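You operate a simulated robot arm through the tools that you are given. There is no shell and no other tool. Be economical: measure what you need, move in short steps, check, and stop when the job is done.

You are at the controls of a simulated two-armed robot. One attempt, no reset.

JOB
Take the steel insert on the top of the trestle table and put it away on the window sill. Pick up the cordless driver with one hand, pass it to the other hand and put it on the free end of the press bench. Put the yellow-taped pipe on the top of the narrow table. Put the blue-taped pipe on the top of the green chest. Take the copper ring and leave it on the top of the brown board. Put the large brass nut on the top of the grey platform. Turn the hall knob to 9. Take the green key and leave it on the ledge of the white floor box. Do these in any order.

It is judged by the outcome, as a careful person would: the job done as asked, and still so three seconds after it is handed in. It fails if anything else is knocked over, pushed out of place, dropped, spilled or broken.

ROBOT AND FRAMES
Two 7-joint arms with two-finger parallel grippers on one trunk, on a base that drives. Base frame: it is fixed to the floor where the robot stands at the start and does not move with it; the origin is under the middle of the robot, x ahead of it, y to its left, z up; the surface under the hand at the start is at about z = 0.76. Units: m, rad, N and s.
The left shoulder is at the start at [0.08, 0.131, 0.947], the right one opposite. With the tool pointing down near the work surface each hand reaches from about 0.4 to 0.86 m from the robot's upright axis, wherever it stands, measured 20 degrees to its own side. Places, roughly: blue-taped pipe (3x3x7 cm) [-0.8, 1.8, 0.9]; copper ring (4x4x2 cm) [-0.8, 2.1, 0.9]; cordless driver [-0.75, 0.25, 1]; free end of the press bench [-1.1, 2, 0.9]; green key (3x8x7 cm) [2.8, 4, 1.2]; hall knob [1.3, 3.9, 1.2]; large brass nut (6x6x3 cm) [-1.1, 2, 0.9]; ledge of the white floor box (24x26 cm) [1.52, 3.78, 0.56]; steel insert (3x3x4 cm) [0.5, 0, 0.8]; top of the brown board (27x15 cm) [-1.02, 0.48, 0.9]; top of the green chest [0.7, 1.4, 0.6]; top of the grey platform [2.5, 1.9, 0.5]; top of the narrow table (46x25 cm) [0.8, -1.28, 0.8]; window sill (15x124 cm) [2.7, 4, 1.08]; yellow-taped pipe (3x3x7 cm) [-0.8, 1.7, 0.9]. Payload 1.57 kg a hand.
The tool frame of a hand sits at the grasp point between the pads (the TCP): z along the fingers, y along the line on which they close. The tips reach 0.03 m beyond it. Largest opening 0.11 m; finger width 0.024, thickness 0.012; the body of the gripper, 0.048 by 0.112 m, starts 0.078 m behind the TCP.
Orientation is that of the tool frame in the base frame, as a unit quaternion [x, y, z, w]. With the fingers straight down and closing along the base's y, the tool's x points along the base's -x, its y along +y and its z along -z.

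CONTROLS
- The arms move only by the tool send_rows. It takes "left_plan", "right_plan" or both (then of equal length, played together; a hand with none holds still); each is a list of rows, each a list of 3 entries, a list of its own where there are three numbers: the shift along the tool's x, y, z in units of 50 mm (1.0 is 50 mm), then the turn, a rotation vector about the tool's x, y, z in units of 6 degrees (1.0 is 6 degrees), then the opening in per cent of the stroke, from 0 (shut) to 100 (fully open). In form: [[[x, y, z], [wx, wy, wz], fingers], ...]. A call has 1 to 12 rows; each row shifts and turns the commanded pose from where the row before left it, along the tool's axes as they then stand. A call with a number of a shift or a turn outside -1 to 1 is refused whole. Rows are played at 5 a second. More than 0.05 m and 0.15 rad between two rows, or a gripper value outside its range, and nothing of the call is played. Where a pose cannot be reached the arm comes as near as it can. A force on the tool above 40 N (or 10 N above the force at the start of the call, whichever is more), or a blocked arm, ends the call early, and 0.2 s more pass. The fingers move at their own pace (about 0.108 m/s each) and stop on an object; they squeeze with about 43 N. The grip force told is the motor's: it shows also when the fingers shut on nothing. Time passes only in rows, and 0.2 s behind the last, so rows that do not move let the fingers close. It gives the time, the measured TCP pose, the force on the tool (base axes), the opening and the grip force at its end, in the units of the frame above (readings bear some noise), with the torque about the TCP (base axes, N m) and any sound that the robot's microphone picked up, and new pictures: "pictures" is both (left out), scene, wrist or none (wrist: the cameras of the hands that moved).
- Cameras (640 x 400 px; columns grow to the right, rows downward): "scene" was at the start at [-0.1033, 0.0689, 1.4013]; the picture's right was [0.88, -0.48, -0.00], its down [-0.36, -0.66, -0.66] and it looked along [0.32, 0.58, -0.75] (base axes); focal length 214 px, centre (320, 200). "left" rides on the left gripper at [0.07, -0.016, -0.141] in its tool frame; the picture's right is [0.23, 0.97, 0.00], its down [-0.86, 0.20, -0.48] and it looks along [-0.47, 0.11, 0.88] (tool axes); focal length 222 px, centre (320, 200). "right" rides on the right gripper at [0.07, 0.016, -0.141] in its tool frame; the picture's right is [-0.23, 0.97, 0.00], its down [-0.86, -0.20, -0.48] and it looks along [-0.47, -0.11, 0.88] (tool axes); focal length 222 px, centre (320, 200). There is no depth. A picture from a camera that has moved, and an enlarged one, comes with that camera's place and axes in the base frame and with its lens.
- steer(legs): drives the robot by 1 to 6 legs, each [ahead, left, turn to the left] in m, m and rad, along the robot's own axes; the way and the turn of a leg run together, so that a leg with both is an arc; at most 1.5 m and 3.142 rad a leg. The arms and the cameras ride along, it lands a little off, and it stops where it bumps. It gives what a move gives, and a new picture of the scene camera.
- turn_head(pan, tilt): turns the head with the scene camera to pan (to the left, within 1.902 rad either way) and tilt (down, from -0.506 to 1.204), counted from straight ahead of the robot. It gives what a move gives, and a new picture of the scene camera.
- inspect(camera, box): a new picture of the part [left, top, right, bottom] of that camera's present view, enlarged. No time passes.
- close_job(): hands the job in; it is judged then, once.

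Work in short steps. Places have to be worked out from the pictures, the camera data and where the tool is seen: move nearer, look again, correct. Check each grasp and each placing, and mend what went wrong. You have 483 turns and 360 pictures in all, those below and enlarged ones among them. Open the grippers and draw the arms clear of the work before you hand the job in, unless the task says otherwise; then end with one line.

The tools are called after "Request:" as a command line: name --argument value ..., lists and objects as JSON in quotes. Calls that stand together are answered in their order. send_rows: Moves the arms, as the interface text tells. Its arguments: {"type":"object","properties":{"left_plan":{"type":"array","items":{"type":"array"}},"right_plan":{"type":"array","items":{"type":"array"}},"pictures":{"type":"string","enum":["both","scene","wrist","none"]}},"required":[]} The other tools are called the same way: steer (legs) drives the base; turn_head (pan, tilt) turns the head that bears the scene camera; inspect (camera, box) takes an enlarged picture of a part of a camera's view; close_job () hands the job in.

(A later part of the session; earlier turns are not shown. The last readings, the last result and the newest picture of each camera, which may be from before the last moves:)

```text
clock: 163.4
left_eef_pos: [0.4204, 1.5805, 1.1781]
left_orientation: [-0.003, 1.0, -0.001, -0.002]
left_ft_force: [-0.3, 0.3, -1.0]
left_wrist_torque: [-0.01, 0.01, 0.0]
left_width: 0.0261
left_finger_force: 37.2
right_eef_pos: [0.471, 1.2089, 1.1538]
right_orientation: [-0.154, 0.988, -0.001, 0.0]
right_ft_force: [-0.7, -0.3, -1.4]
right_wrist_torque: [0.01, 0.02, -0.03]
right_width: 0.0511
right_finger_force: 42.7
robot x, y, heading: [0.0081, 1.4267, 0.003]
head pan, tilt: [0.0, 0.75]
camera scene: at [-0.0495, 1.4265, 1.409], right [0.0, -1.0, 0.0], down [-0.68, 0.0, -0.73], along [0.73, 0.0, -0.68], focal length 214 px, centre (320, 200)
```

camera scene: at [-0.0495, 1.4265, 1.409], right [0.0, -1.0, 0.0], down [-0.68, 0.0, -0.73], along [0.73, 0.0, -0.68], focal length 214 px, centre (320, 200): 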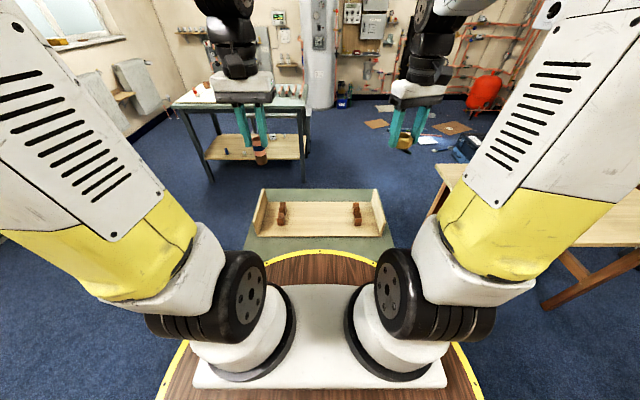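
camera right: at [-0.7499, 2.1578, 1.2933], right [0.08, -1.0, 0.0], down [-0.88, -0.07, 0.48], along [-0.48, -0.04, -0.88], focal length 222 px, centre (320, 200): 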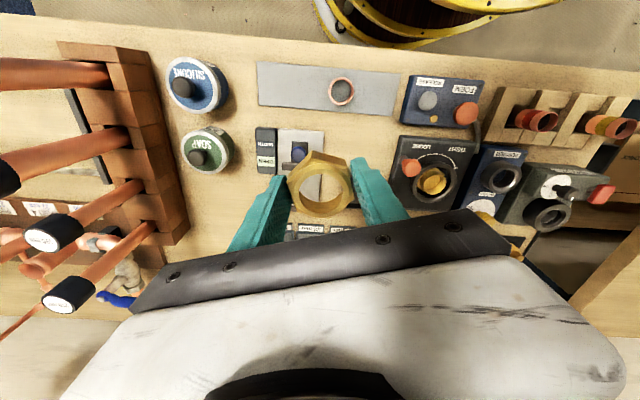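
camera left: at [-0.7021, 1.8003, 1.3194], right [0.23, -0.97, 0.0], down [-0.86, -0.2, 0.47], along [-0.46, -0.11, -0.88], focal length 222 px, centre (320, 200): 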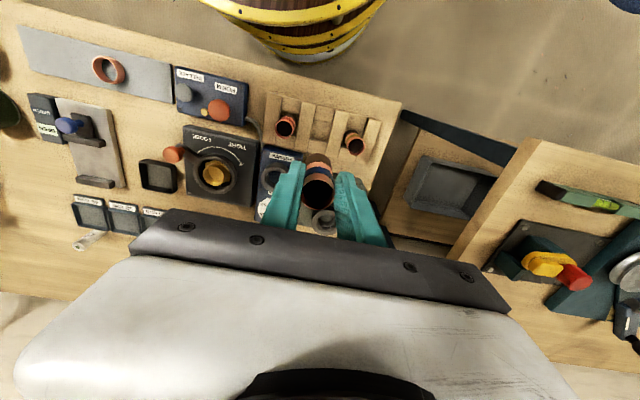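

The chest's near strip (x≈0.45–0.57) is free in front of the wooden fixture. I'll stand the blue pipe at about (0.51, 1.53). Lowering the left hand.

Request:
send_rows --left_plan '[[[-0.9, -0.4, 0], [0, 0, 0], 0], [[-0.85, -0.4, 0], [0, 0, 0], 0], [[0, 0, 1], [0, 0, 0], 0], [[0, 0, 1], [0, 0, 0], 0], [[0, 0, 1], [0, 0, 0], 0], [[0, 0, 1], [0, 0, 0], 0], [[0, 0, 1], [0, 0, 0], 0], [[0, 0, 1], [0, 0, 0], 0], [[0, 0, 1], [0, 0, 0], 0], [[0, 0, 1], [0, 0, 0], 0]]' --pictures "both"

```text
clock: 165.6
left_eef_pos: [0.5056, 1.5427, 0.7762]
left_orientation: [-0.003, 1.0, 0.001, -0.002]
left_ft_force: [0.7, -0.5, 0.9]
left_wrist_torque: [0.02, -0.01, 0.03]
left_width: 0.0263
left_finger_force: 37.2
right_eef_pos: [0.4711, 1.2099, 1.1527]
right_orientation: [-0.154, 0.988, 0.001, 0.0]
right_ft_force: [-0.2, -0.2, -1.2]
right_wrist_torque: [-0.03, -0.05, 0.03]
right_width: 0.0515
right_finger_force: 42.5
robot x, y, heading: [0.0061, 1.4252, 0.005]
head pan, tilt: [0.0, 0.75]
camera scene: at [-0.0498, 1.4266, 1.4089], right [0.01, -1.0, 0.0], down [-0.68, 0.0, -0.73], along [0.73, 0.0, -0.68], focal length 214 px, centre (320, 200)
camera left: at [0.4347, 1.5267, 0.9183], right [-0.23, 0.97, 0.0], down [0.86, 0.2, 0.48], along [0.46, 0.11, -0.88], focal length 222 px, centre (320, 200)
```

scene: 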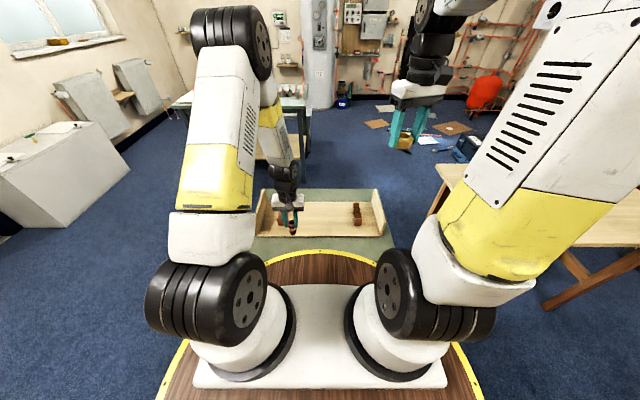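
left: 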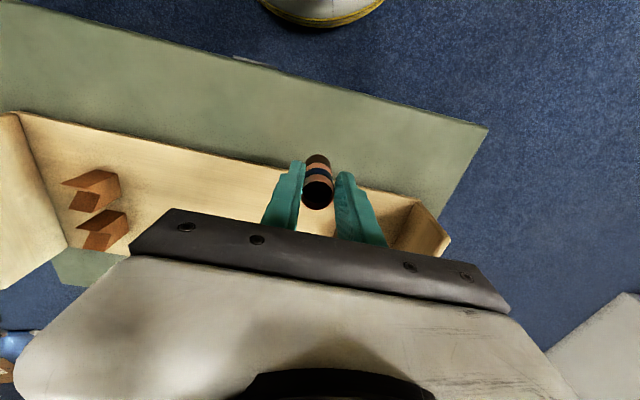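

The landing point is mid-strip. I lower in shrinking steps until touch.

Request:
send_rows --left_plan '[[[0, 0, 1], [0, 0, 0], 0], [[0, 0, 0.7], [0, 0, 0], 0], [[0, 0, 0.2], [0, 0, 0], 0], [[0, 0, 0.08], [0, 0, 0], 0], [[0, 0, 0.06], [0, 0, 0], 0]]' --pictures "none"

Request:
send_rows --left_plan '[[[0, 0, 0.05], [0, 0, 0], 0], [[0, 0, 0], [0, 0, 0], 0]]' --pictures "none"

```text
clock: 166.8
left_eef_pos: [0.5083, 1.5413, 0.6748]
left_orientation: [-0.003, 1.0, 0.0, 0.0]
left_ft_force: [1.0, 4.5, 29.5]
left_wrist_torque: [0.49, -0.46, 0.06]
left_width: 0.0264
left_finger_force: 36.9
right_eef_pos: [0.471, 1.2099, 1.1538]
right_orientation: [-0.154, 0.988, 0.0, 0.0]
right_ft_force: [-0.5, -0.4, -0.5]
right_wrist_torque: [-0.02, -0.02, 0.0]
right_width: 0.0512
right_finger_force: 43.0
robot x, y, heading: [0.0074, 1.4284, 0.001]
head pan, tilt: [0.0, 0.75]
```

```text
clock: 167.4
left_eef_pos: [0.5062, 1.5409, 0.6712]
left_orientation: [-0.003, 1.0, 0.0, -0.001]
left_ft_force: [6.5, 8.2, 24.2]
left_wrist_torque: [0.53, -0.71, 0.07]
left_width: 0.0261
left_finger_force: 37.2
right_eef_pos: [0.4708, 1.2098, 1.1532]
right_orientation: [-0.154, 0.988, -0.001, 0.0]
right_ft_force: [-0.1, 0.3, -0.5]
right_wrist_torque: [-0.04, 0.02, -0.01]
right_width: 0.051
right_finger_force: 43.0
robot x, y, heading: [0.0091, 1.4308, 0.007]
head pan, tilt: [0.0, 0.75]
```

Touching the chest. I relieve the pressure, open and rise.

Request:
send_rows --left_plan '[[[0, 0, -0.06], [0, 0, 0], 0], [[0, 0, 0], [0, 0, 0], 50], [[0, 0, 0], [0, 0, 0], 50], [[0, 0, 0], [0, 0, 0], 50], [[0, 0, -0.6], [0, 0, 0], 50], [[0, 0, -1], [0, 0, 0], 50], [[0, 0, -1], [0, 0, 0], 50]]' --pictures "both"

```text
clock: 169.0
left_eef_pos: [0.5057, 1.5379, 0.803]
left_orientation: [-0.002, 1.0, 0.0, -0.002]
left_ft_force: [0.1, 0.3, -0.9]
left_wrist_torque: [-0.02, 0.02, -0.06]
left_width: 0.0551
left_finger_force: 0.0
right_eef_pos: [0.4717, 1.2102, 1.1528]
right_orientation: [-0.154, 0.988, 0.0, 0.0]
right_ft_force: [0.8, 0.4, -0.7]
right_wrist_torque: [-0.01, 0.05, 0.02]
right_width: 0.0512
right_finger_force: 43.1
robot x, y, heading: [0.0127, 1.4285, 0.008]
head pan, tilt: [0.0, 0.75]
camera scene: at [-0.0491, 1.4265, 1.409], right [0.01, -1.0, 0.0], down [-0.68, 0.0, -0.73], along [0.73, 0.0, -0.68], focal length 214 px, centre (320, 200)
camera left: at [0.4359, 1.5235, 0.9458], right [-0.23, 0.97, 0.0], down [0.86, 0.2, 0.47], along [0.46, 0.11, -0.88], focal length 222 px, centre (320, 200)
```

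scene: 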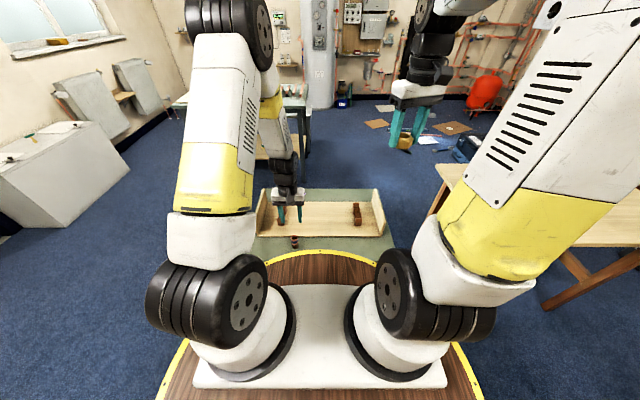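
left: 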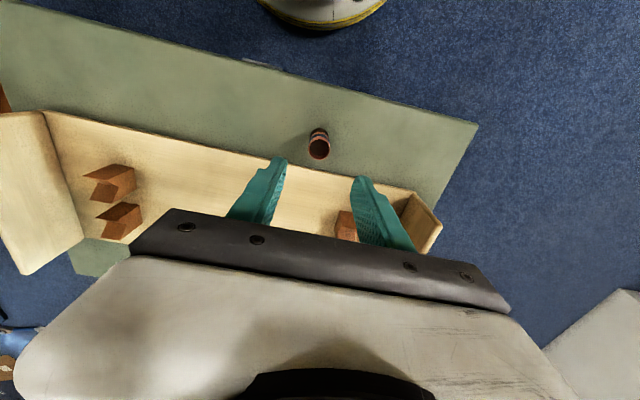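

The blue pipe stands on the chest. I raise the left hand, then drive around north to find the grey platform near (2.5, 1.9).

Request:
send_rows --left_plan '[[[0, 0, -1], [0, 0, 0], 50], [[0, 0, -1], [0, 0, 0], 50], [[0, 0, -1], [0, 0, 0], 50], [[0, 0, -1], [0, 0, 0], 50], [[0, 0, -1], [0, 0, 0], 50], [[0, 0, -1], [0, 0, 0], 50], [[0, 0, -1], [0, 0, 0], 50], [[1, 0, 0], [0, 0, 0], 50]]' --pictures "none"

Request:
steer --legs '[[-0.1, 0, 0], [0, 1.0, 0], [0, 0.7, 0], [1.2, 0, 0]]'

Request:
turn_head --pan -0.6 --tilt 0.6

```text
clock: 170.8
left_eef_pos: [0.4568, 1.5399, 1.1534]
left_orientation: [-0.002, 1.0, 0.0, -0.003]
left_ft_force: [0.5, -0.6, -1.2]
left_wrist_torque: [-0.01, 0.02, 0.01]
left_width: 0.055
left_finger_force: 0.2
right_eef_pos: [0.4721, 1.2101, 1.1534]
right_orientation: [-0.154, 0.988, 0.0, 0.0]
right_ft_force: [0.8, -0.4, -1.5]
right_wrist_torque: [-0.03, 0.02, 0.01]
right_width: 0.0511
right_finger_force: 43.3
robot x, y, heading: [0.0087, 1.4293, 0.006]
head pan, tilt: [0.0, 0.75]
```

```text
clock: 185.9
left_eef_pos: [1.5818, 3.208, 1.1519]
left_orientation: [0.004, 1.0, 0.0, -0.001]
left_ft_force: [-0.2, 0.5, 0.0]
left_wrist_torque: [0.02, -0.01, 0.0]
left_width: 0.0549
left_finger_force: 0.2
right_eef_pos: [1.5916, 2.8758, 1.1534]
right_orientation: [-0.147, 0.989, 0.0, 0.0]
right_ft_force: [-0.6, 0.6, -1.5]
right_wrist_torque: [0.0, 0.01, 0.0]
right_width: 0.0511
right_finger_force: 42.5
robot x, y, heading: [1.1295, 3.1008, -0.006]
head pan, tilt: [0.0, 0.75]
camera scene: at [1.0737, 3.0998, 1.409], right [-0.01, -1.0, 0.0], down [-0.68, 0.0, -0.73], along [0.73, -0.01, -0.68], focal length 214 px, centre (320, 200)
```

scene: 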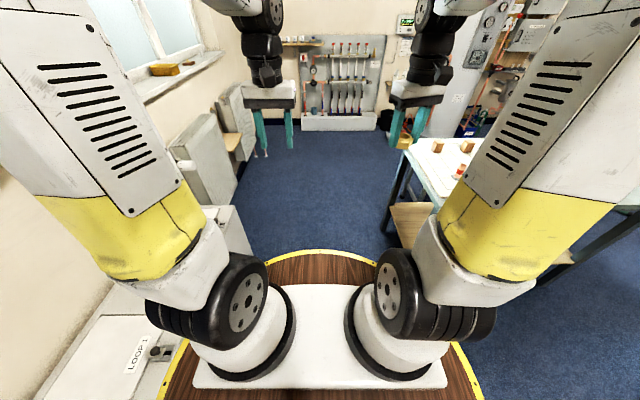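

```text
clock: 186.9
left_eef_pos: [1.5809, 3.2078, 1.1525]
left_orientation: [0.004, 1.0, 0.0, -0.002]
left_ft_force: [0.4, -0.1, 0.0]
left_wrist_torque: [0.01, 0.02, 0.01]
left_width: 0.055
left_finger_force: 0.1
right_eef_pos: [1.5912, 2.8753, 1.1528]
right_orientation: [-0.148, 0.989, 0.001, 0.0]
right_ft_force: [1.2, 0.8, -1.6]
right_wrist_torque: [-0.01, -0.03, 0.01]
right_width: 0.0509
right_finger_force: 43.1
robot x, y, heading: [1.1335, 3.0983, -0.009]
head pan, tilt: [-0.6, 0.6]
camera scene: at [1.0635, 3.05, 1.4218], right [-0.57, -0.82, 0.0], down [-0.46, 0.32, -0.82], along [0.68, -0.47, -0.57], focal length 214 px, centre (320, 200)
```

scene: 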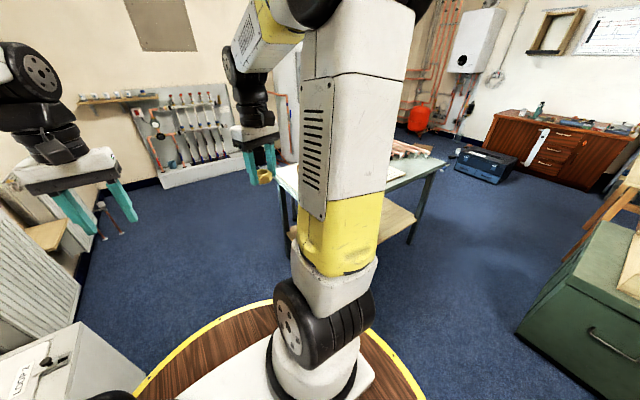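

I continue east to x≈2.6 and look south past the table.

Request:
steer --legs '[[1.45, 0, 0]]'

Request:
turn_head --pan -1.6 --tilt 0.7

```text
clock: 194.2
left_eef_pos: [3.045, 3.211, 1.1522]
left_orientation: [-0.002, 1.0, 0.0, -0.002]
left_ft_force: [0.2, -0.5, 0.3]
left_wrist_torque: [-0.01, -0.01, -0.01]
left_width: 0.055
left_finger_force: 0.1
right_eef_pos: [3.0591, 2.8793, 1.1528]
right_orientation: [-0.154, 0.988, 0.0, 0.0]
right_ft_force: [-0.6, -0.3, -0.8]
right_wrist_torque: [0.01, 0.02, 0.0]
right_width: 0.0512
right_finger_force: 43.5
robot x, y, heading: [2.5959, 3.099, 0.002]
head pan, tilt: [-0.6, 0.6]
camera scene: at [2.5294, 3.0474, 1.4218], right [-0.56, -0.83, 0.0], down [-0.47, 0.32, -0.82], along [0.68, -0.46, -0.57], focal length 214 px, centre (320, 200)
```

scene: 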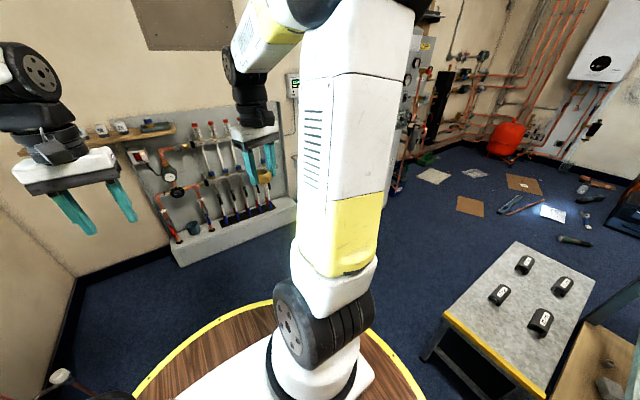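

```text
clock: 195.4
left_eef_pos: [3.0461, 3.2103, 1.1514]
left_orientation: [-0.002, 1.0, 0.0, -0.001]
left_ft_force: [0.6, -0.4, -0.4]
left_wrist_torque: [0.06, 0.01, 0.02]
left_width: 0.0548
left_finger_force: 0.0
right_eef_pos: [3.0609, 2.8803, 1.1527]
right_orientation: [-0.153, 0.988, -0.001, 0.0]
right_ft_force: [0.1, 0.6, -1.2]
right_wrist_torque: [0.0, 0.01, 0.05]
right_width: 0.0514
right_finger_force: 42.9
robot x, y, heading: [2.5967, 3.0988, 0.006]
head pan, tilt: [-1.6, 0.7]
camera scene: at [2.4542, 3.012, 1.4132], right [-1.0, 0.02, 0.0], down [0.02, 0.64, -0.77], along [-0.02, -0.76, -0.64], focal length 214 px, centre (320, 200)
```

scene: 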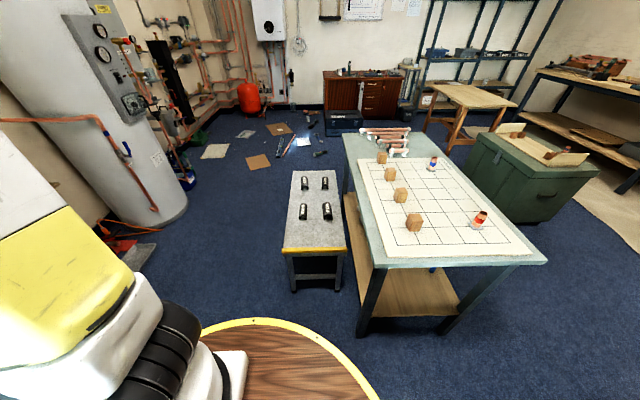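

Found it: the low grey bench with a yellow edge, x≈2.31–2.63, y≈1.59–2.33, with four black things on it and a free near end. I turn to face south and draw up to it.

Request:
steer --legs '[[0, 0, -1.575], [0.25, 0, 0]]'

Request:
turn_head --pan -0.1 --tilt 0.85

```text
clock: 201.1
left_eef_pos: [2.7029, 2.4029, 1.1528]
left_orientation: [0.711, 0.704, 0.001, -0.001]
left_ft_force: [-0.5, -0.5, -0.2]
left_wrist_torque: [-0.01, 0.02, -0.01]
left_width: 0.0551
left_finger_force: 0.1
right_eef_pos: [2.3708, 2.3913, 1.1526]
right_orientation: [0.596, 0.803, 0.0, 0.0]
right_ft_force: [0.0, -0.5, -1.1]
right_wrist_torque: [0.0, 0.01, 0.0]
right_width: 0.0514
right_finger_force: 42.7
robot x, y, heading: [2.5952, 2.8504, -1.584]
head pan, tilt: [-1.6, 0.7]
camera scene: at [2.5098, 2.995, 1.4132], right [0.04, 1.0, 0.0], down [0.64, -0.02, -0.76], along [-0.76, 0.03, -0.64], focal length 214 px, centre (320, 200)
```

scene: 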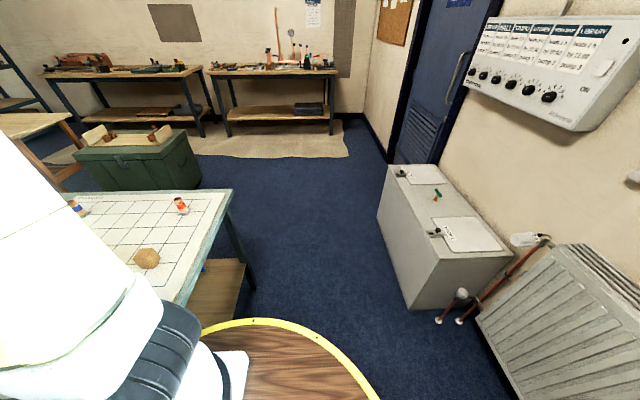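

```text
clock: 202.7
left_eef_pos: [2.7037, 2.401, 1.1518]
left_orientation: [0.71, 0.704, 0.001, -0.002]
left_ft_force: [0.1, 0.9, -0.4]
left_wrist_torque: [0.03, 0.0, 0.01]
left_width: 0.055
left_finger_force: 0.0
right_eef_pos: [2.3706, 2.3931, 1.1536]
right_orientation: [0.596, 0.803, 0.0, 0.0]
right_ft_force: [-0.2, -0.4, -1.6]
right_wrist_torque: [-0.01, 0.0, -0.01]
right_width: 0.0512
right_finger_force: 42.9
robot x, y, heading: [2.5966, 2.8487, -1.579]
head pan, tilt: [-0.099, 0.85]
camera scene: at [2.5862, 2.9139, 1.4009], right [-0.99, 0.11, 0.0], down [0.08, 0.75, -0.66], along [-0.07, -0.66, -0.75], focal length 214 px, centre (320, 200)
```

scene: 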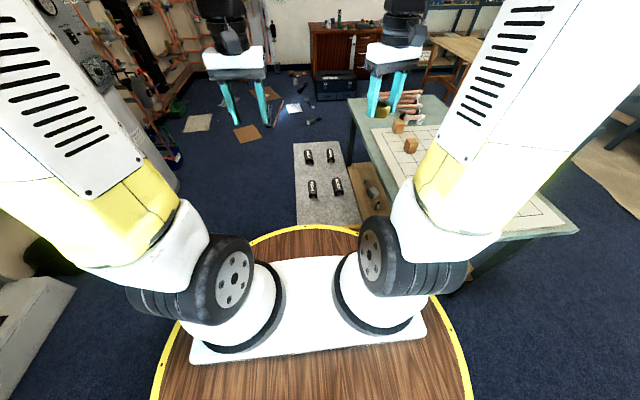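

The free end at about (2.47, 2.2) is clear. I bring the right hand above it and start down.

Request:
send_rows --right_plan '[[[-0.95, 0.2, 0], [0, 0, 0], 0], [[-0.95, 0.2, 0], [0, 0, 0], 0], [[-0.95, 0.2, 0], [0, 0, 0], 0], [[-0.95, 0.2, 0], [0, 0, 0], 0], [[-0.42, 0, 0], [0, 0, 0], 0], [[0, 0, 1], [0, 0, 0], 0], [[0, 0, 1], [0, 0, 0], 0], [[0, 0, 1], [0, 0, 0], 0], [[0, 0, 1], [0, 0, 0], 0], [[0, 0, 1], [0, 0, 0], 0], [[0, 0, 1], [0, 0, 0], 0], [[0, 0, 1], [0, 0, 0], 0]]' --pictures "both"

```text
clock: 205.3
left_eef_pos: [2.7023, 2.4018, 1.1523]
left_orientation: [0.71, 0.704, 0.001, -0.001]
left_ft_force: [-0.9, 0.0, 0.9]
left_wrist_torque: [-0.04, -0.03, 0.01]
left_width: 0.0551
left_finger_force: 0.1
right_eef_pos: [2.4705, 2.2011, 0.8032]
right_orientation: [0.596, 0.803, -0.001, 0.001]
right_ft_force: [-0.5, 0.2, -1.1]
right_wrist_torque: [0.01, -0.07, 0.01]
right_width: 0.051
right_finger_force: 43.2
robot x, y, heading: [2.5961, 2.8518, -1.576]
head pan, tilt: [-0.099, 0.85]
camera scene: at [2.5863, 2.9142, 1.4009], right [-0.99, 0.11, 0.0], down [0.08, 0.75, -0.66], along [-0.07, -0.66, -0.75], focal length 214 px, centre (320, 200)
camera right: at [2.4666, 2.2709, 0.9441], right [1.0, 0.07, 0.0], down [0.06, -0.88, 0.48], along [0.03, -0.48, -0.88], focal length 222 px, centre (320, 200)
```

scene: 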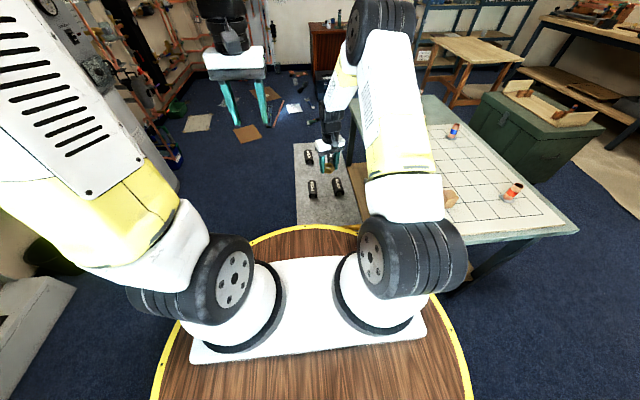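
right: 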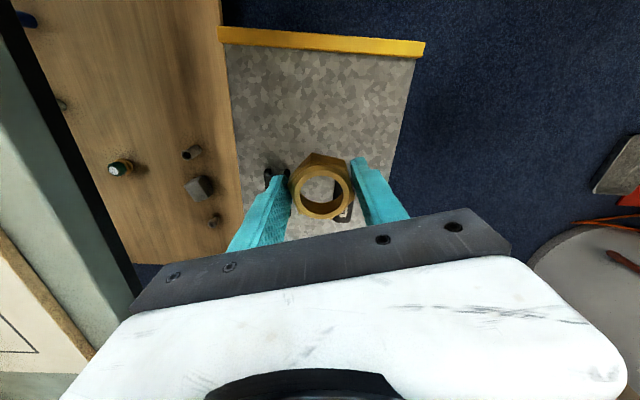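

Landing spot is clear of the black items. I lower to z≈0.555, then step gently to contact.

Request:
send_rows --right_plan '[[[0.2, 0, 0], [0, 0, 0], 0], [[0, 0, 1], [0, 0, 0], 0], [[0, 0, 1], [0, 0, 0], 0], [[0, 0, 1], [0, 0, 0], 0], [[0, 0, 1], [0, 0, 0], 0], [[0, 0, 0.8], [0, 0, 0], 0], [[0, 0, 0.1], [0, 0, 0], 0], [[0, 0, 0.1], [0, 0, 0], 0]]' --pictures "wrist"

```text
clock: 207.1
left_eef_pos: [2.7021, 2.4015, 1.1515]
left_orientation: [0.71, 0.704, 0.001, -0.002]
left_ft_force: [0.3, -0.3, 0.1]
left_wrist_torque: [0.0, 0.02, 0.02]
left_width: 0.055
left_finger_force: 0.1
right_eef_pos: [2.4669, 2.2115, 0.5533]
right_orientation: [0.595, 0.803, 0.0, 0.0]
right_ft_force: [0.0, 0.1, -1.6]
right_wrist_torque: [0.01, -0.02, 0.0]
right_width: 0.0511
right_finger_force: 42.5
robot x, y, heading: [2.5932, 2.8516, -1.581]
head pan, tilt: [-0.099, 0.85]
camera right: at [2.4632, 2.2809, 0.6943], right [1.0, 0.07, 0.0], down [0.06, -0.88, 0.48], along [0.03, -0.48, -0.88], focal length 222 px, centre (320, 200)
```

right: 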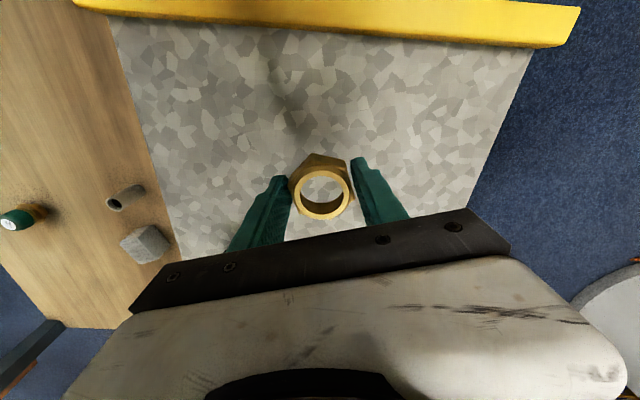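

Request:
send_rows --right_plan '[[[0, 0, 0.1], [0, 0, 0], 0], [[0, 0, 0.1], [0, 0, 0], 0], [[0, 0, 0.06], [0, 0, 0], 0]]' --pictures "none"

Request:
send_rows --right_plan '[[[0, 0, 0.05], [0, 0, 0], 0], [[0, 0, 0.03], [0, 0, 0], 0]]' --pictures "none"

```text
clock: 207.9
left_eef_pos: [2.7018, 2.4012, 1.1527]
left_orientation: [0.71, 0.704, 0.001, -0.001]
left_ft_force: [0.1, 0.4, -0.4]
left_wrist_torque: [0.01, -0.04, 0.0]
left_width: 0.0548
left_finger_force: 0.1
right_eef_pos: [2.4684, 2.2116, 0.5399]
right_orientation: [0.596, 0.803, -0.001, 0.0]
right_ft_force: [0.8, 0.7, -1.3]
right_wrist_torque: [0.04, 0.03, -0.02]
right_width: 0.051
right_finger_force: 42.6
robot x, y, heading: [2.5947, 2.8489, -1.581]
head pan, tilt: [-0.099, 0.85]
```

```text
clock: 208.5
left_eef_pos: [2.703, 2.4029, 1.1529]
left_orientation: [0.71, 0.704, 0.001, -0.001]
left_ft_force: [0.2, -0.3, -0.2]
left_wrist_torque: [-0.03, -0.02, 0.0]
left_width: 0.0551
left_finger_force: 0.0
right_eef_pos: [2.4688, 2.2106, 0.5348]
right_orientation: [0.595, 0.804, 0.001, 0.0]
right_ft_force: [0.4, 0.5, -0.7]
right_wrist_torque: [0.04, 0.01, 0.02]
right_width: 0.0512
right_finger_force: 43.0
robot x, y, heading: [2.5915, 2.8504, -1.578]
head pan, tilt: [-0.099, 0.85]
```

Request:
send_rows --right_plan '[[[0, 0, 0.05], [0, 0, 0], 0], [[0, 0, 0.04], [0, 0, 0], 0]]' --pictures "none"

Request:
send_rows --right_plan '[[[0, 0, 0.05], [0, 0, 0], 0], [[0, 0, 0.03], [0, 0, 0], 0]]' --pictures "wrist"

```text
clock: 209.1
left_eef_pos: [2.7027, 2.4006, 1.1523]
left_orientation: [0.71, 0.704, 0.002, -0.002]
left_ft_force: [0.9, 0.3, -0.3]
left_wrist_torque: [0.02, 0.01, 0.04]
left_width: 0.0553
left_finger_force: 0.1
right_eef_pos: [2.4684, 2.2114, 0.5307]
right_orientation: [0.595, 0.804, 0.0, 0.0]
right_ft_force: [0.3, 0.3, -1.5]
right_wrist_torque: [0.0, 0.0, -0.01]
right_width: 0.0511
right_finger_force: 42.3
robot x, y, heading: [2.5937, 2.8541, -1.58]
head pan, tilt: [-0.099, 0.85]
```

```text
clock: 209.7
left_eef_pos: [2.7029, 2.4007, 1.1515]
left_orientation: [0.71, 0.704, 0.001, -0.001]
left_ft_force: [0.9, -0.8, -0.3]
left_wrist_torque: [-0.01, -0.01, 0.01]
left_width: 0.0549
left_finger_force: 0.1
right_eef_pos: [2.4671, 2.2124, 0.5276]
right_orientation: [0.596, 0.803, 0.0, 0.0]
right_ft_force: [0.9, 0.6, -1.3]
right_wrist_torque: [0.03, 0.0, 0.02]
right_width: 0.0512
right_finger_force: 43.5
robot x, y, heading: [2.5951, 2.8574, -1.58]
head pan, tilt: [-0.099, 0.85]
camera right: at [2.4632, 2.2812, 0.6683], right [1.0, 0.07, 0.0], down [0.06, -0.88, 0.48], along [0.03, -0.48, -0.88], focal length 222 px, centre (320, 200)
```

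right: 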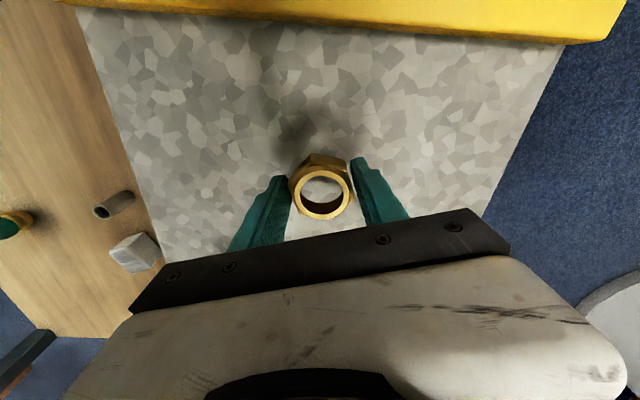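

Still above the surface (its shadow is apart). I keep stepping down with small increments.

Request:
send_rows --right_plan '[[[0, 0, 0.08], [0, 0, 0], 0], [[0, 0, 0.08], [0, 0, 0], 0], [[0, 0, 0.08], [0, 0, 0], 0]]' --pictures "none"

Request:
send_rows --right_plan '[[[0, 0, 0.06], [0, 0, 0], 0], [[0, 0, 0.04], [0, 0, 0], 0]]' --pictures "wrist"

```text
clock: 210.5
left_eef_pos: [2.7024, 2.4027, 1.1525]
left_orientation: [0.71, 0.704, 0.002, -0.001]
left_ft_force: [-0.7, 0.4, -0.6]
left_wrist_torque: [-0.02, 0.02, 0.0]
left_width: 0.055
left_finger_force: 0.1
right_eef_pos: [2.4683, 2.2107, 0.516]
right_orientation: [0.596, 0.803, 0.0, 0.0]
right_ft_force: [0.0, 0.2, -1.5]
right_wrist_torque: [0.0, 0.02, 0.0]
right_width: 0.0511
right_finger_force: 42.5
robot x, y, heading: [2.5922, 2.8523, -1.577]
head pan, tilt: [-0.099, 0.85]
```

```text
clock: 211.1
left_eef_pos: [2.7018, 2.4029, 1.1516]
left_orientation: [0.71, 0.704, 0.002, -0.002]
left_ft_force: [0.6, 0.2, 0.2]
left_wrist_torque: [-0.01, -0.01, -0.02]
left_width: 0.0548
left_finger_force: 0.0
right_eef_pos: [2.4663, 2.2096, 0.5132]
right_orientation: [0.595, 0.804, 0.0, 0.0]
right_ft_force: [-2.2, 10.8, 30.1]
right_wrist_torque: [0.05, -0.29, 0.06]
right_width: 0.0509
right_finger_force: 43.0
robot x, y, heading: [2.5949, 2.8507, -1.581]
head pan, tilt: [-0.099, 0.85]
camera right: at [2.4632, 2.2805, 0.6529], right [1.0, 0.07, 0.0], down [0.06, -0.88, 0.48], along [0.03, -0.48, -0.88], focal length 222 px, centre (320, 200)
```

right: 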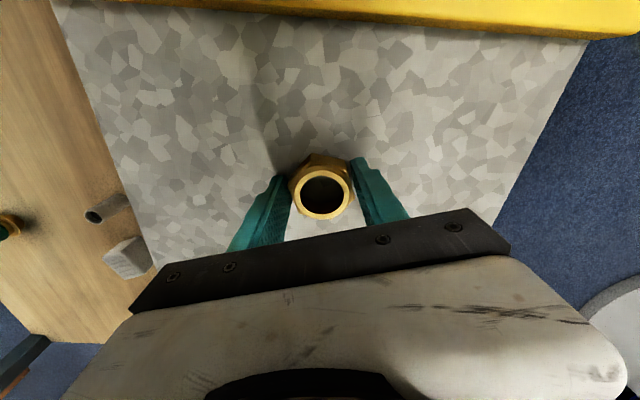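

Contact at TCP z≈0.513. I ease off, open, and rise straight up.

Request:
send_rows --right_plan '[[[0, 0, -0.03], [0, 0, 0], 0], [[0, 0, 0], [0, 0, 0], 80], [[0, 0, 0], [0, 0, 0], 80], [[0, 0, 0], [0, 0, 0], 80], [[0, 0, -0.6], [0, 0, 0], 80], [[0, 0, -1], [0, 0, 0], 80], [[0, 0, -1], [0, 0, 0], 80], [[0, 0, -1], [0, 0, 0], 80], [[0, 0, -1], [0, 0, 0], 80], [[0, 0, -1], [0, 0, 0], 80], [[0, 0, -1], [0, 0, 0], 80]]' --pictures "wrist"

```text
clock: 213.5
left_eef_pos: [2.7018, 2.4019, 1.1526]
left_orientation: [0.71, 0.704, 0.001, -0.002]
left_ft_force: [-0.4, 0.1, -0.5]
left_wrist_torque: [0.03, -0.01, 0.0]
left_width: 0.0551
left_finger_force: 0.1
right_eef_pos: [2.4682, 2.2131, 0.8437]
right_orientation: [0.595, 0.804, 0.0, -0.001]
right_ft_force: [0.2, 0.8, -0.9]
right_wrist_torque: [-0.01, 0.02, 0.01]
right_width: 0.0879
right_finger_force: 0.0
robot x, y, heading: [2.5922, 2.8548, -1.577]
head pan, tilt: [-0.099, 0.85]
camera right: at [2.4643, 2.2826, 0.9838], right [1.0, 0.07, 0.0], down [0.06, -0.88, 0.48], along [0.03, -0.48, -0.88], focal length 222 px, centre (320, 200)
```

right: 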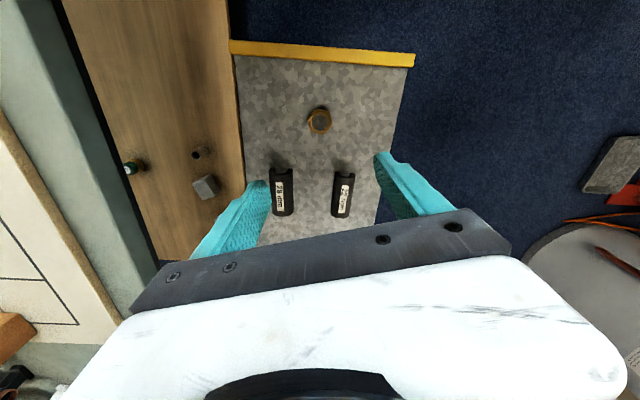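

Nut placed. I raise and retract the right hand (undoing its twist), then drive back to the press bench.

Request:
send_rows --right_plan '[[[0, 0, -1], [0, 0, 1], 80], [[0, 0, -1], [0, 0, 1], 80], [[0, 0, -1], [0, 0, 0.9], 80], [[0, 0, -1], [0, 0, 0], 80], [[0, 0, -1], [0, 0, 0], 80], [[0, 0, -1], [0, 0, 0], 80], [[1, 0, 0], [0, 0, 0], 80], [[1, 0, 0], [0, 0, 0], 80], [[1, 0, 0], [0, 0, 0], 80], [[0.8, 0, 0], [0, 0, 0], 80]]' --pictures "none"

Request:
steer --legs '[[-0.25, 0, 0], [0, 0, -1.562], [1.3, 0, 0], [1.3, 0, 0]]'

```text
clock: 215.7
left_eef_pos: [2.7018, 2.4023, 1.1518]
left_orientation: [0.71, 0.704, 0.001, -0.001]
left_ft_force: [0.5, -1.1, 0.7]
left_wrist_torque: [0.04, 0.04, -0.01]
left_width: 0.055
left_finger_force: 0.1
right_eef_pos: [2.4719, 2.3994, 1.1417]
right_orientation: [0.71, 0.704, 0.0, 0.0]
right_ft_force: [0.3, 0.6, 0.5]
right_wrist_torque: [0.03, 0.0, -0.02]
right_width: 0.0883
right_finger_force: 0.0
robot x, y, heading: [2.5947, 2.8487, -1.578]
head pan, tilt: [-0.099, 0.85]
```

```text
clock: 233.5
left_eef_pos: [-0.4362, 2.9467, 1.153]
left_orientation: [1.0, 0.005, 0.002, 0.0]
left_ft_force: [1.1, 0.0, 0.1]
left_wrist_torque: [-0.01, 0.01, -0.02]
left_width: 0.0552
left_finger_force: 0.0
right_eef_pos: [-0.4442, 3.1779, 1.1427]
right_orientation: [1.0, 0.006, 0.0, 0.0]
right_ft_force: [1.0, -0.1, 0.1]
right_wrist_torque: [-0.02, -0.02, 0.03]
right_width: 0.088
right_finger_force: 0.1
robot x, y, heading: [0.0124, 3.0643, -3.128]
head pan, tilt: [-0.099, 0.85]
camera scene: at [0.0716, 3.0722, 1.4009], right [0.09, 1.0, 0.0], down [0.75, -0.06, -0.66], along [-0.66, 0.06, -0.75], focal length 214 px, centre (320, 200)
```

scene: 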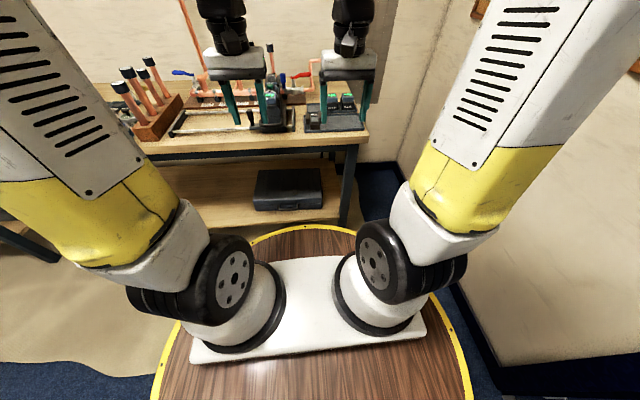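

Request:
steer --legs '[[0, 1.1, -0.012], [0.36, 0, 0]]'

Request:
turn_head --pan 0.1 --tilt 0.9

```text
clock: 241.0
left_eef_pos: [-0.791, 1.8475, 1.1526]
left_orientation: [1.0, -0.005, 0.002, 0.0]
left_ft_force: [0.4, 0.3, -0.5]
left_wrist_torque: [0.02, -0.02, -0.01]
left_width: 0.0548
left_finger_force: 0.0
right_eef_pos: [-0.7916, 2.0784, 1.1422]
right_orientation: [1.0, -0.004, 0.0, 0.0]
right_ft_force: [-0.2, -0.1, 0.0]
right_wrist_torque: [-0.02, 0.03, 0.02]
right_width: 0.088
right_finger_force: 0.1
robot x, y, heading: [-0.3414, 1.9516, 3.139]
head pan, tilt: [-0.099, 0.85]
camera scene: at [-0.279, 1.9622, 1.4009], right [0.11, 0.99, 0.0], down [0.75, -0.08, -0.66], along [-0.66, 0.07, -0.75], focal length 214 px, centre (320, 200)
```

scene: 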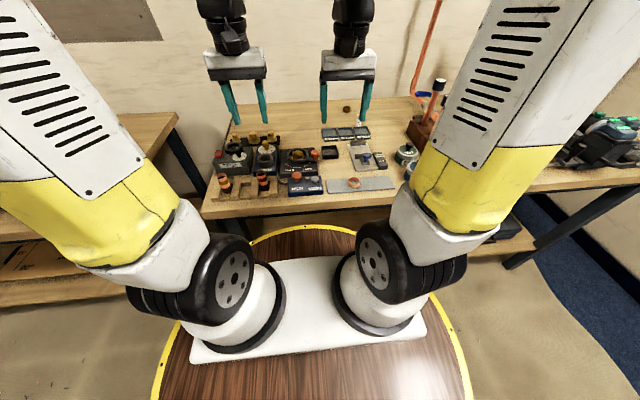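

```text
clock: 241.8
left_eef_pos: [-0.7895, 1.847, 1.1533]
left_orientation: [1.0, -0.004, 0.002, 0.0]
left_ft_force: [-0.3, 0.1, 0.9]
left_wrist_torque: [-0.01, -0.02, -0.01]
left_width: 0.0551
left_finger_force: 0.1
right_eef_pos: [-0.7919, 2.0782, 1.142]
right_orientation: [1.0, -0.004, 0.0, 0.001]
right_ft_force: [0.3, 0.9, -0.3]
right_wrist_torque: [0.01, 0.02, 0.01]
right_width: 0.0879
right_finger_force: 0.1
robot x, y, heading: [-0.3386, 1.954, 3.133]
head pan, tilt: [0.099, 0.901]
camera scene: at [-0.2766, 1.9469, 1.3971], right [-0.09, 1.0, 0.0], down [0.78, 0.07, -0.62], along [-0.62, -0.06, -0.78], focal length 214 px, centre (320, 200)
```

scene: 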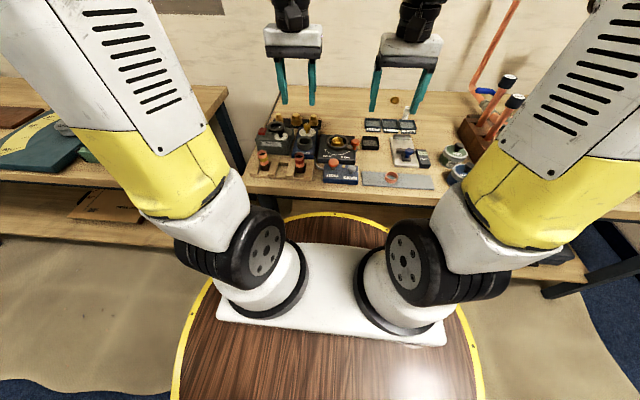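

I bring the left hand over the yellow pipe (-0.772, 1.726) and the right over the copper ring (about (-0.79, 2.13)).

Request:
send_rows --left_plan '[[[0.36, 0.9, 0], [0, 0, 0], 36], [[0, 0.9, 0], [0, 0, 0], 36], [[0, 0.62, 0], [0, 0, 0], 36], [[0, 0, 1], [0, 0, 0], 36], [[0, 0, 1], [0, 0, 0], 36], [[0, 0, 0.26], [0, 0, 0], 36]]' --right_plan '[[[0, -1, 0], [0, 0, 0], 65], [[0, 0, 0], [0, 0, 0], 65], [[0, 0, 0], [0, 0, 0], 65], [[0, 0, 1], [0, 0, 0], 65], [[0, 0, 1], [0, 0, 0], 65], [[0, 0, 0], [0, 0, 0], 65]]' --pictures "wrist"

Request:
inspect --camera "left" --box '[240, 90, 400, 210]'

```text
clock: 243.2
left_eef_pos: [-0.7726, 1.726, 1.0393]
left_orientation: [1.0, -0.004, 0.002, 0.0]
left_ft_force: [0.2, -0.4, 0.0]
left_wrist_torque: [-0.03, -0.04, -0.03]
left_width: 0.0397
left_finger_force: 0.1
right_eef_pos: [-0.7916, 2.1273, 1.0405]
right_orientation: [1.0, -0.004, 0.0, 0.0]
right_ft_force: [0.2, -1.2, -0.7]
right_wrist_torque: [0.0, 0.01, 0.01]
right_width: 0.0715
right_finger_force: 0.0
robot x, y, heading: [-0.3399, 1.9506, 3.134]
head pan, tilt: [0.099, 0.901]
camera right: at [-0.7213, 2.1099, 1.1809], right [-0.24, -0.97, 0.0], down [-0.85, 0.21, 0.48], along [-0.47, 0.11, -0.88], focal length 222 px, centre (320, 200)
camera left: at [-0.7042, 1.7419, 1.1812], right [0.22, -0.98, 0.0], down [-0.86, -0.19, 0.48], along [-0.46, -0.1, -0.88], focal length 222 px, centre (320, 200)
```

right: 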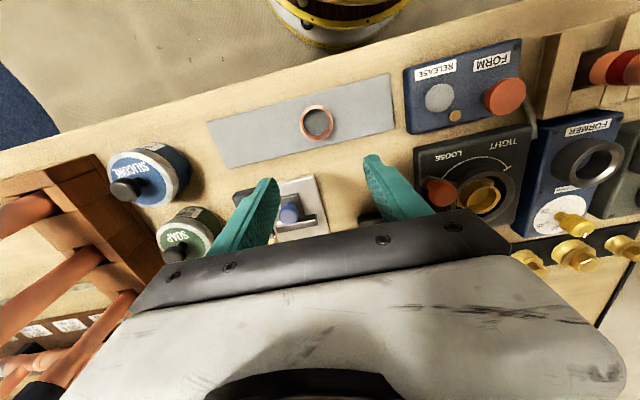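
left: 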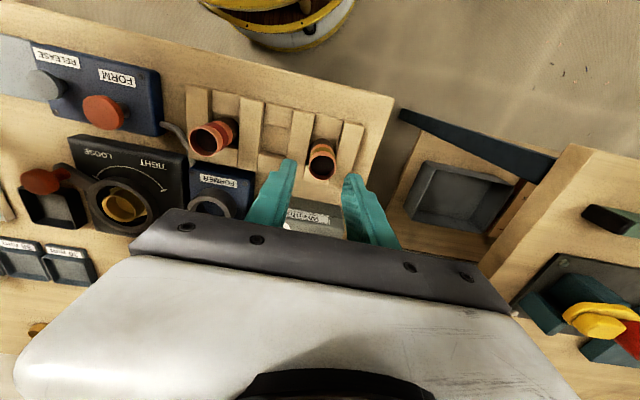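

```text
3.33 times, centred on (320, 150) of left
camera zoom: at [-0.7042, 1.7419, 1.1812], right [0.22, -0.98, 0.0], down [-0.86, -0.19, 0.48], along [-0.46, -0.1, -0.88], focal length 740 px, centre (320, 367)
```

zoom: 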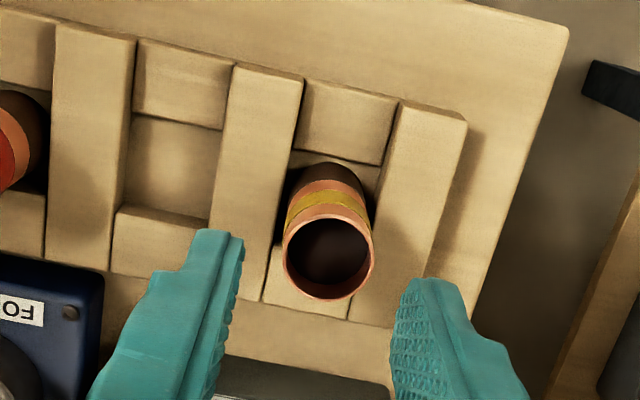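

Both are located: pipe top at (-0.773, 1.725), ring at (-0.764, 2.124). Left grips and lifts the pipe while the right hand lowers above the ring.

Request:
send_rows --left_plan '[[[0, 0.02, 0.4], [0, 0, 0], 36], [[0, 0, 0.4], [0, 0, 0], 36], [[0, 0, 0.28], [0, 0, 0], 36], [[0, 0, 0], [0, 0, 0], 0], [[0, 0, 0], [0, 0, 0], 0], [[0, 0, 0], [0, 0, 0], 0], [[0, 0, -0.3], [0, 0, 0], 0], [[0, 0, -0.8], [0, 0, 0], 0], [[0, 0, -1], [0, 0, 0], 0], [[0, 0, -1], [0, 0, 0], 0]]' --right_plan '[[[0.56, 0.07, 0], [0, 0, 0], 65], [[0, 0, 0.8], [0, 0, 0], 65], [[0, 0, 0.8], [0, 0, 0], 65], [[0, 0, 0], [0, 0, 0], 65], [[0, 0, 0], [0, 0, 0], 65], [[0, 0, 0], [0, 0, 0], 65], [[0, 0, 0], [0, 0, 0], 65], [[0, 0, 0], [0, 0, 0], 65], [[0, 0, 0], [0, 0, 0], 65], [[0, 0, 0], [0, 0, 0], 65]]' --pictures "wrist"

```text
clock: 245.4
left_eef_pos: [-0.7733, 1.7247, 1.1396]
left_orientation: [1.0, -0.004, 0.003, 0.0]
left_ft_force: [-0.9, -0.2, -0.9]
left_wrist_torque: [0.01, -0.01, 0.02]
left_width: 0.0264
left_finger_force: 37.4
right_eef_pos: [-0.7628, 2.1244, 0.9626]
right_orientation: [1.0, -0.004, 0.0, 0.0]
right_ft_force: [0.1, -0.6, -0.6]
right_wrist_torque: [-0.03, -0.05, 0.02]
right_width: 0.0715
right_finger_force: 0.0
robot x, y, heading: [-0.3398, 1.9555, 3.131]
head pan, tilt: [0.099, 0.901]
camera right: at [-0.6922, 2.1065, 1.1029], right [-0.24, -0.97, 0.0], down [-0.85, 0.21, 0.48], along [-0.46, 0.11, -0.88], focal length 222 px, centre (320, 200)
camera left: at [-0.7044, 1.7414, 1.2812], right [0.22, -0.98, 0.0], down [-0.86, -0.19, 0.47], along [-0.46, -0.1, -0.88], focal length 222 px, centre (320, 200)
```

right: 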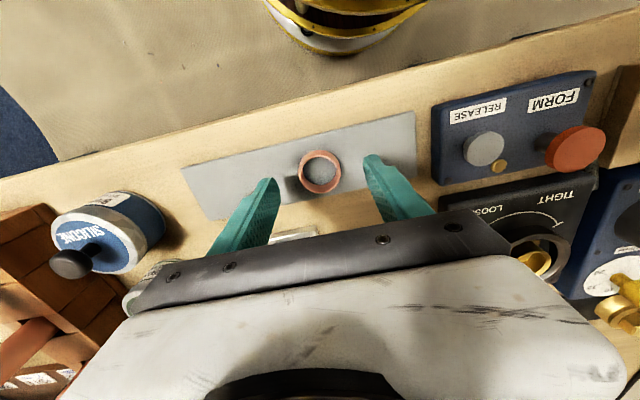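
left: 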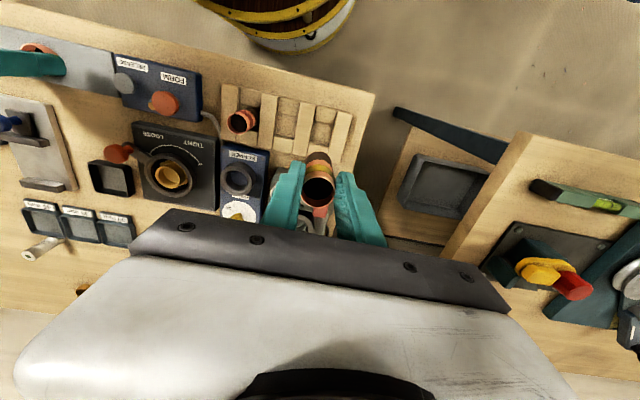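

Yellow pipe held. The ring is centred under the right hand; I lower to z≈0.922 and close.

Request:
send_rows --right_plan '[[[-0.06, 0, 0.4], [0, 0, 0], 60], [[0, 0, 0.25], [0, 0, 0], 60], [[0, 0, 0.15], [0, 0, 0], 60], [[0, 0, 0], [0, 0, 0], 0], [[0, 0, 0], [0, 0, 0], 0], [[0, 0, 0], [0, 0, 0], 0]]' --pictures "wrist"

```text
clock: 245.9
left_eef_pos: [-0.7717, 1.7249, 1.1395]
left_orientation: [1.0, -0.004, 0.002, 0.0]
left_ft_force: [0.1, -0.3, -0.5]
left_wrist_torque: [-0.01, 0.01, -0.01]
left_width: 0.0262
left_finger_force: 36.8
right_eef_pos: [-0.7653, 2.1243, 0.9354]
right_orientation: [1.0, -0.003, 0.0, -0.001]
right_ft_force: [2.3, -0.6, 4.1]
right_wrist_torque: [-0.13, -0.11, 0.08]
right_width: 0.0659
right_finger_force: 0.0
robot x, y, heading: [-0.3409, 1.9524, 3.136]
head pan, tilt: [0.099, 0.901]
stopped in row 2 (right hand): the force on the tool passed its limit at 65 N (the readings are from after the stop); the commanded pose is now the measured one
camera right: at [-0.6954, 2.1063, 1.0766], right [-0.23, -0.97, 0.0], down [-0.85, 0.2, 0.48], along [-0.47, 0.11, -0.88], focal length 222 px, centre (320, 200)
```

right: 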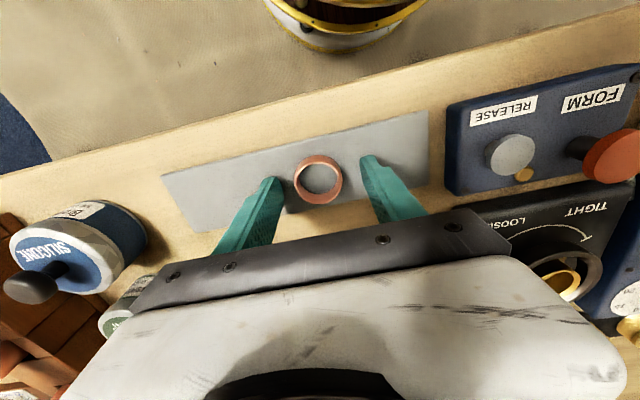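

Tips touched the grey strip; I rise 2 mm and close there.

Request:
send_rows --right_plan '[[[0, 0, -0.04], [0, 0, 0], 60], [[0, 0, 0], [0, 0, 0], 0], [[0, 0, 0], [0, 0, 0], 0], [[0, 0, 0], [0, 0, 0], 0], [[0, 0, -0.5], [0, 0, 0], 0], [[0, 0, -1], [0, 0, 0], 0], [[0, 0, -1], [0, 0, 0], 0], [[0, 0, -1], [0, 0, 0], 0]]' --pictures "wrist"

```text
clock: 247.8
left_eef_pos: [-0.7735, 1.7252, 1.1389]
left_orientation: [1.0, -0.004, 0.001, 0.0]
left_ft_force: [0.5, -0.2, -1.0]
left_wrist_torque: [0.01, -0.04, -0.03]
left_width: 0.0262
left_finger_force: 37.2
right_eef_pos: [-0.7641, 2.1239, 1.1141]
right_orientation: [1.0, -0.004, -0.001, 0.0]
right_ft_force: [0.1, -0.4, 0.4]
right_wrist_torque: [-0.03, -0.04, -0.05]
right_width: 0.0363
right_finger_force: 42.7
robot x, y, heading: [-0.3414, 1.9553, 3.135]
head pan, tilt: [0.099, 0.901]
camera right: at [-0.6934, 2.1058, 1.2539], right [-0.23, -0.97, 0.0], down [-0.85, 0.21, 0.48], along [-0.47, 0.11, -0.88], focal length 222 px, centre (320, 200)
```

right: 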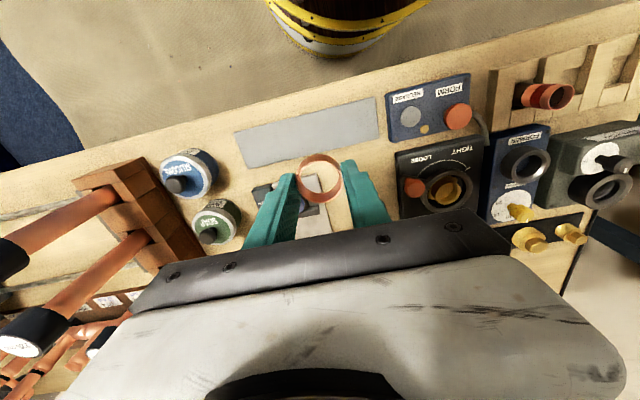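

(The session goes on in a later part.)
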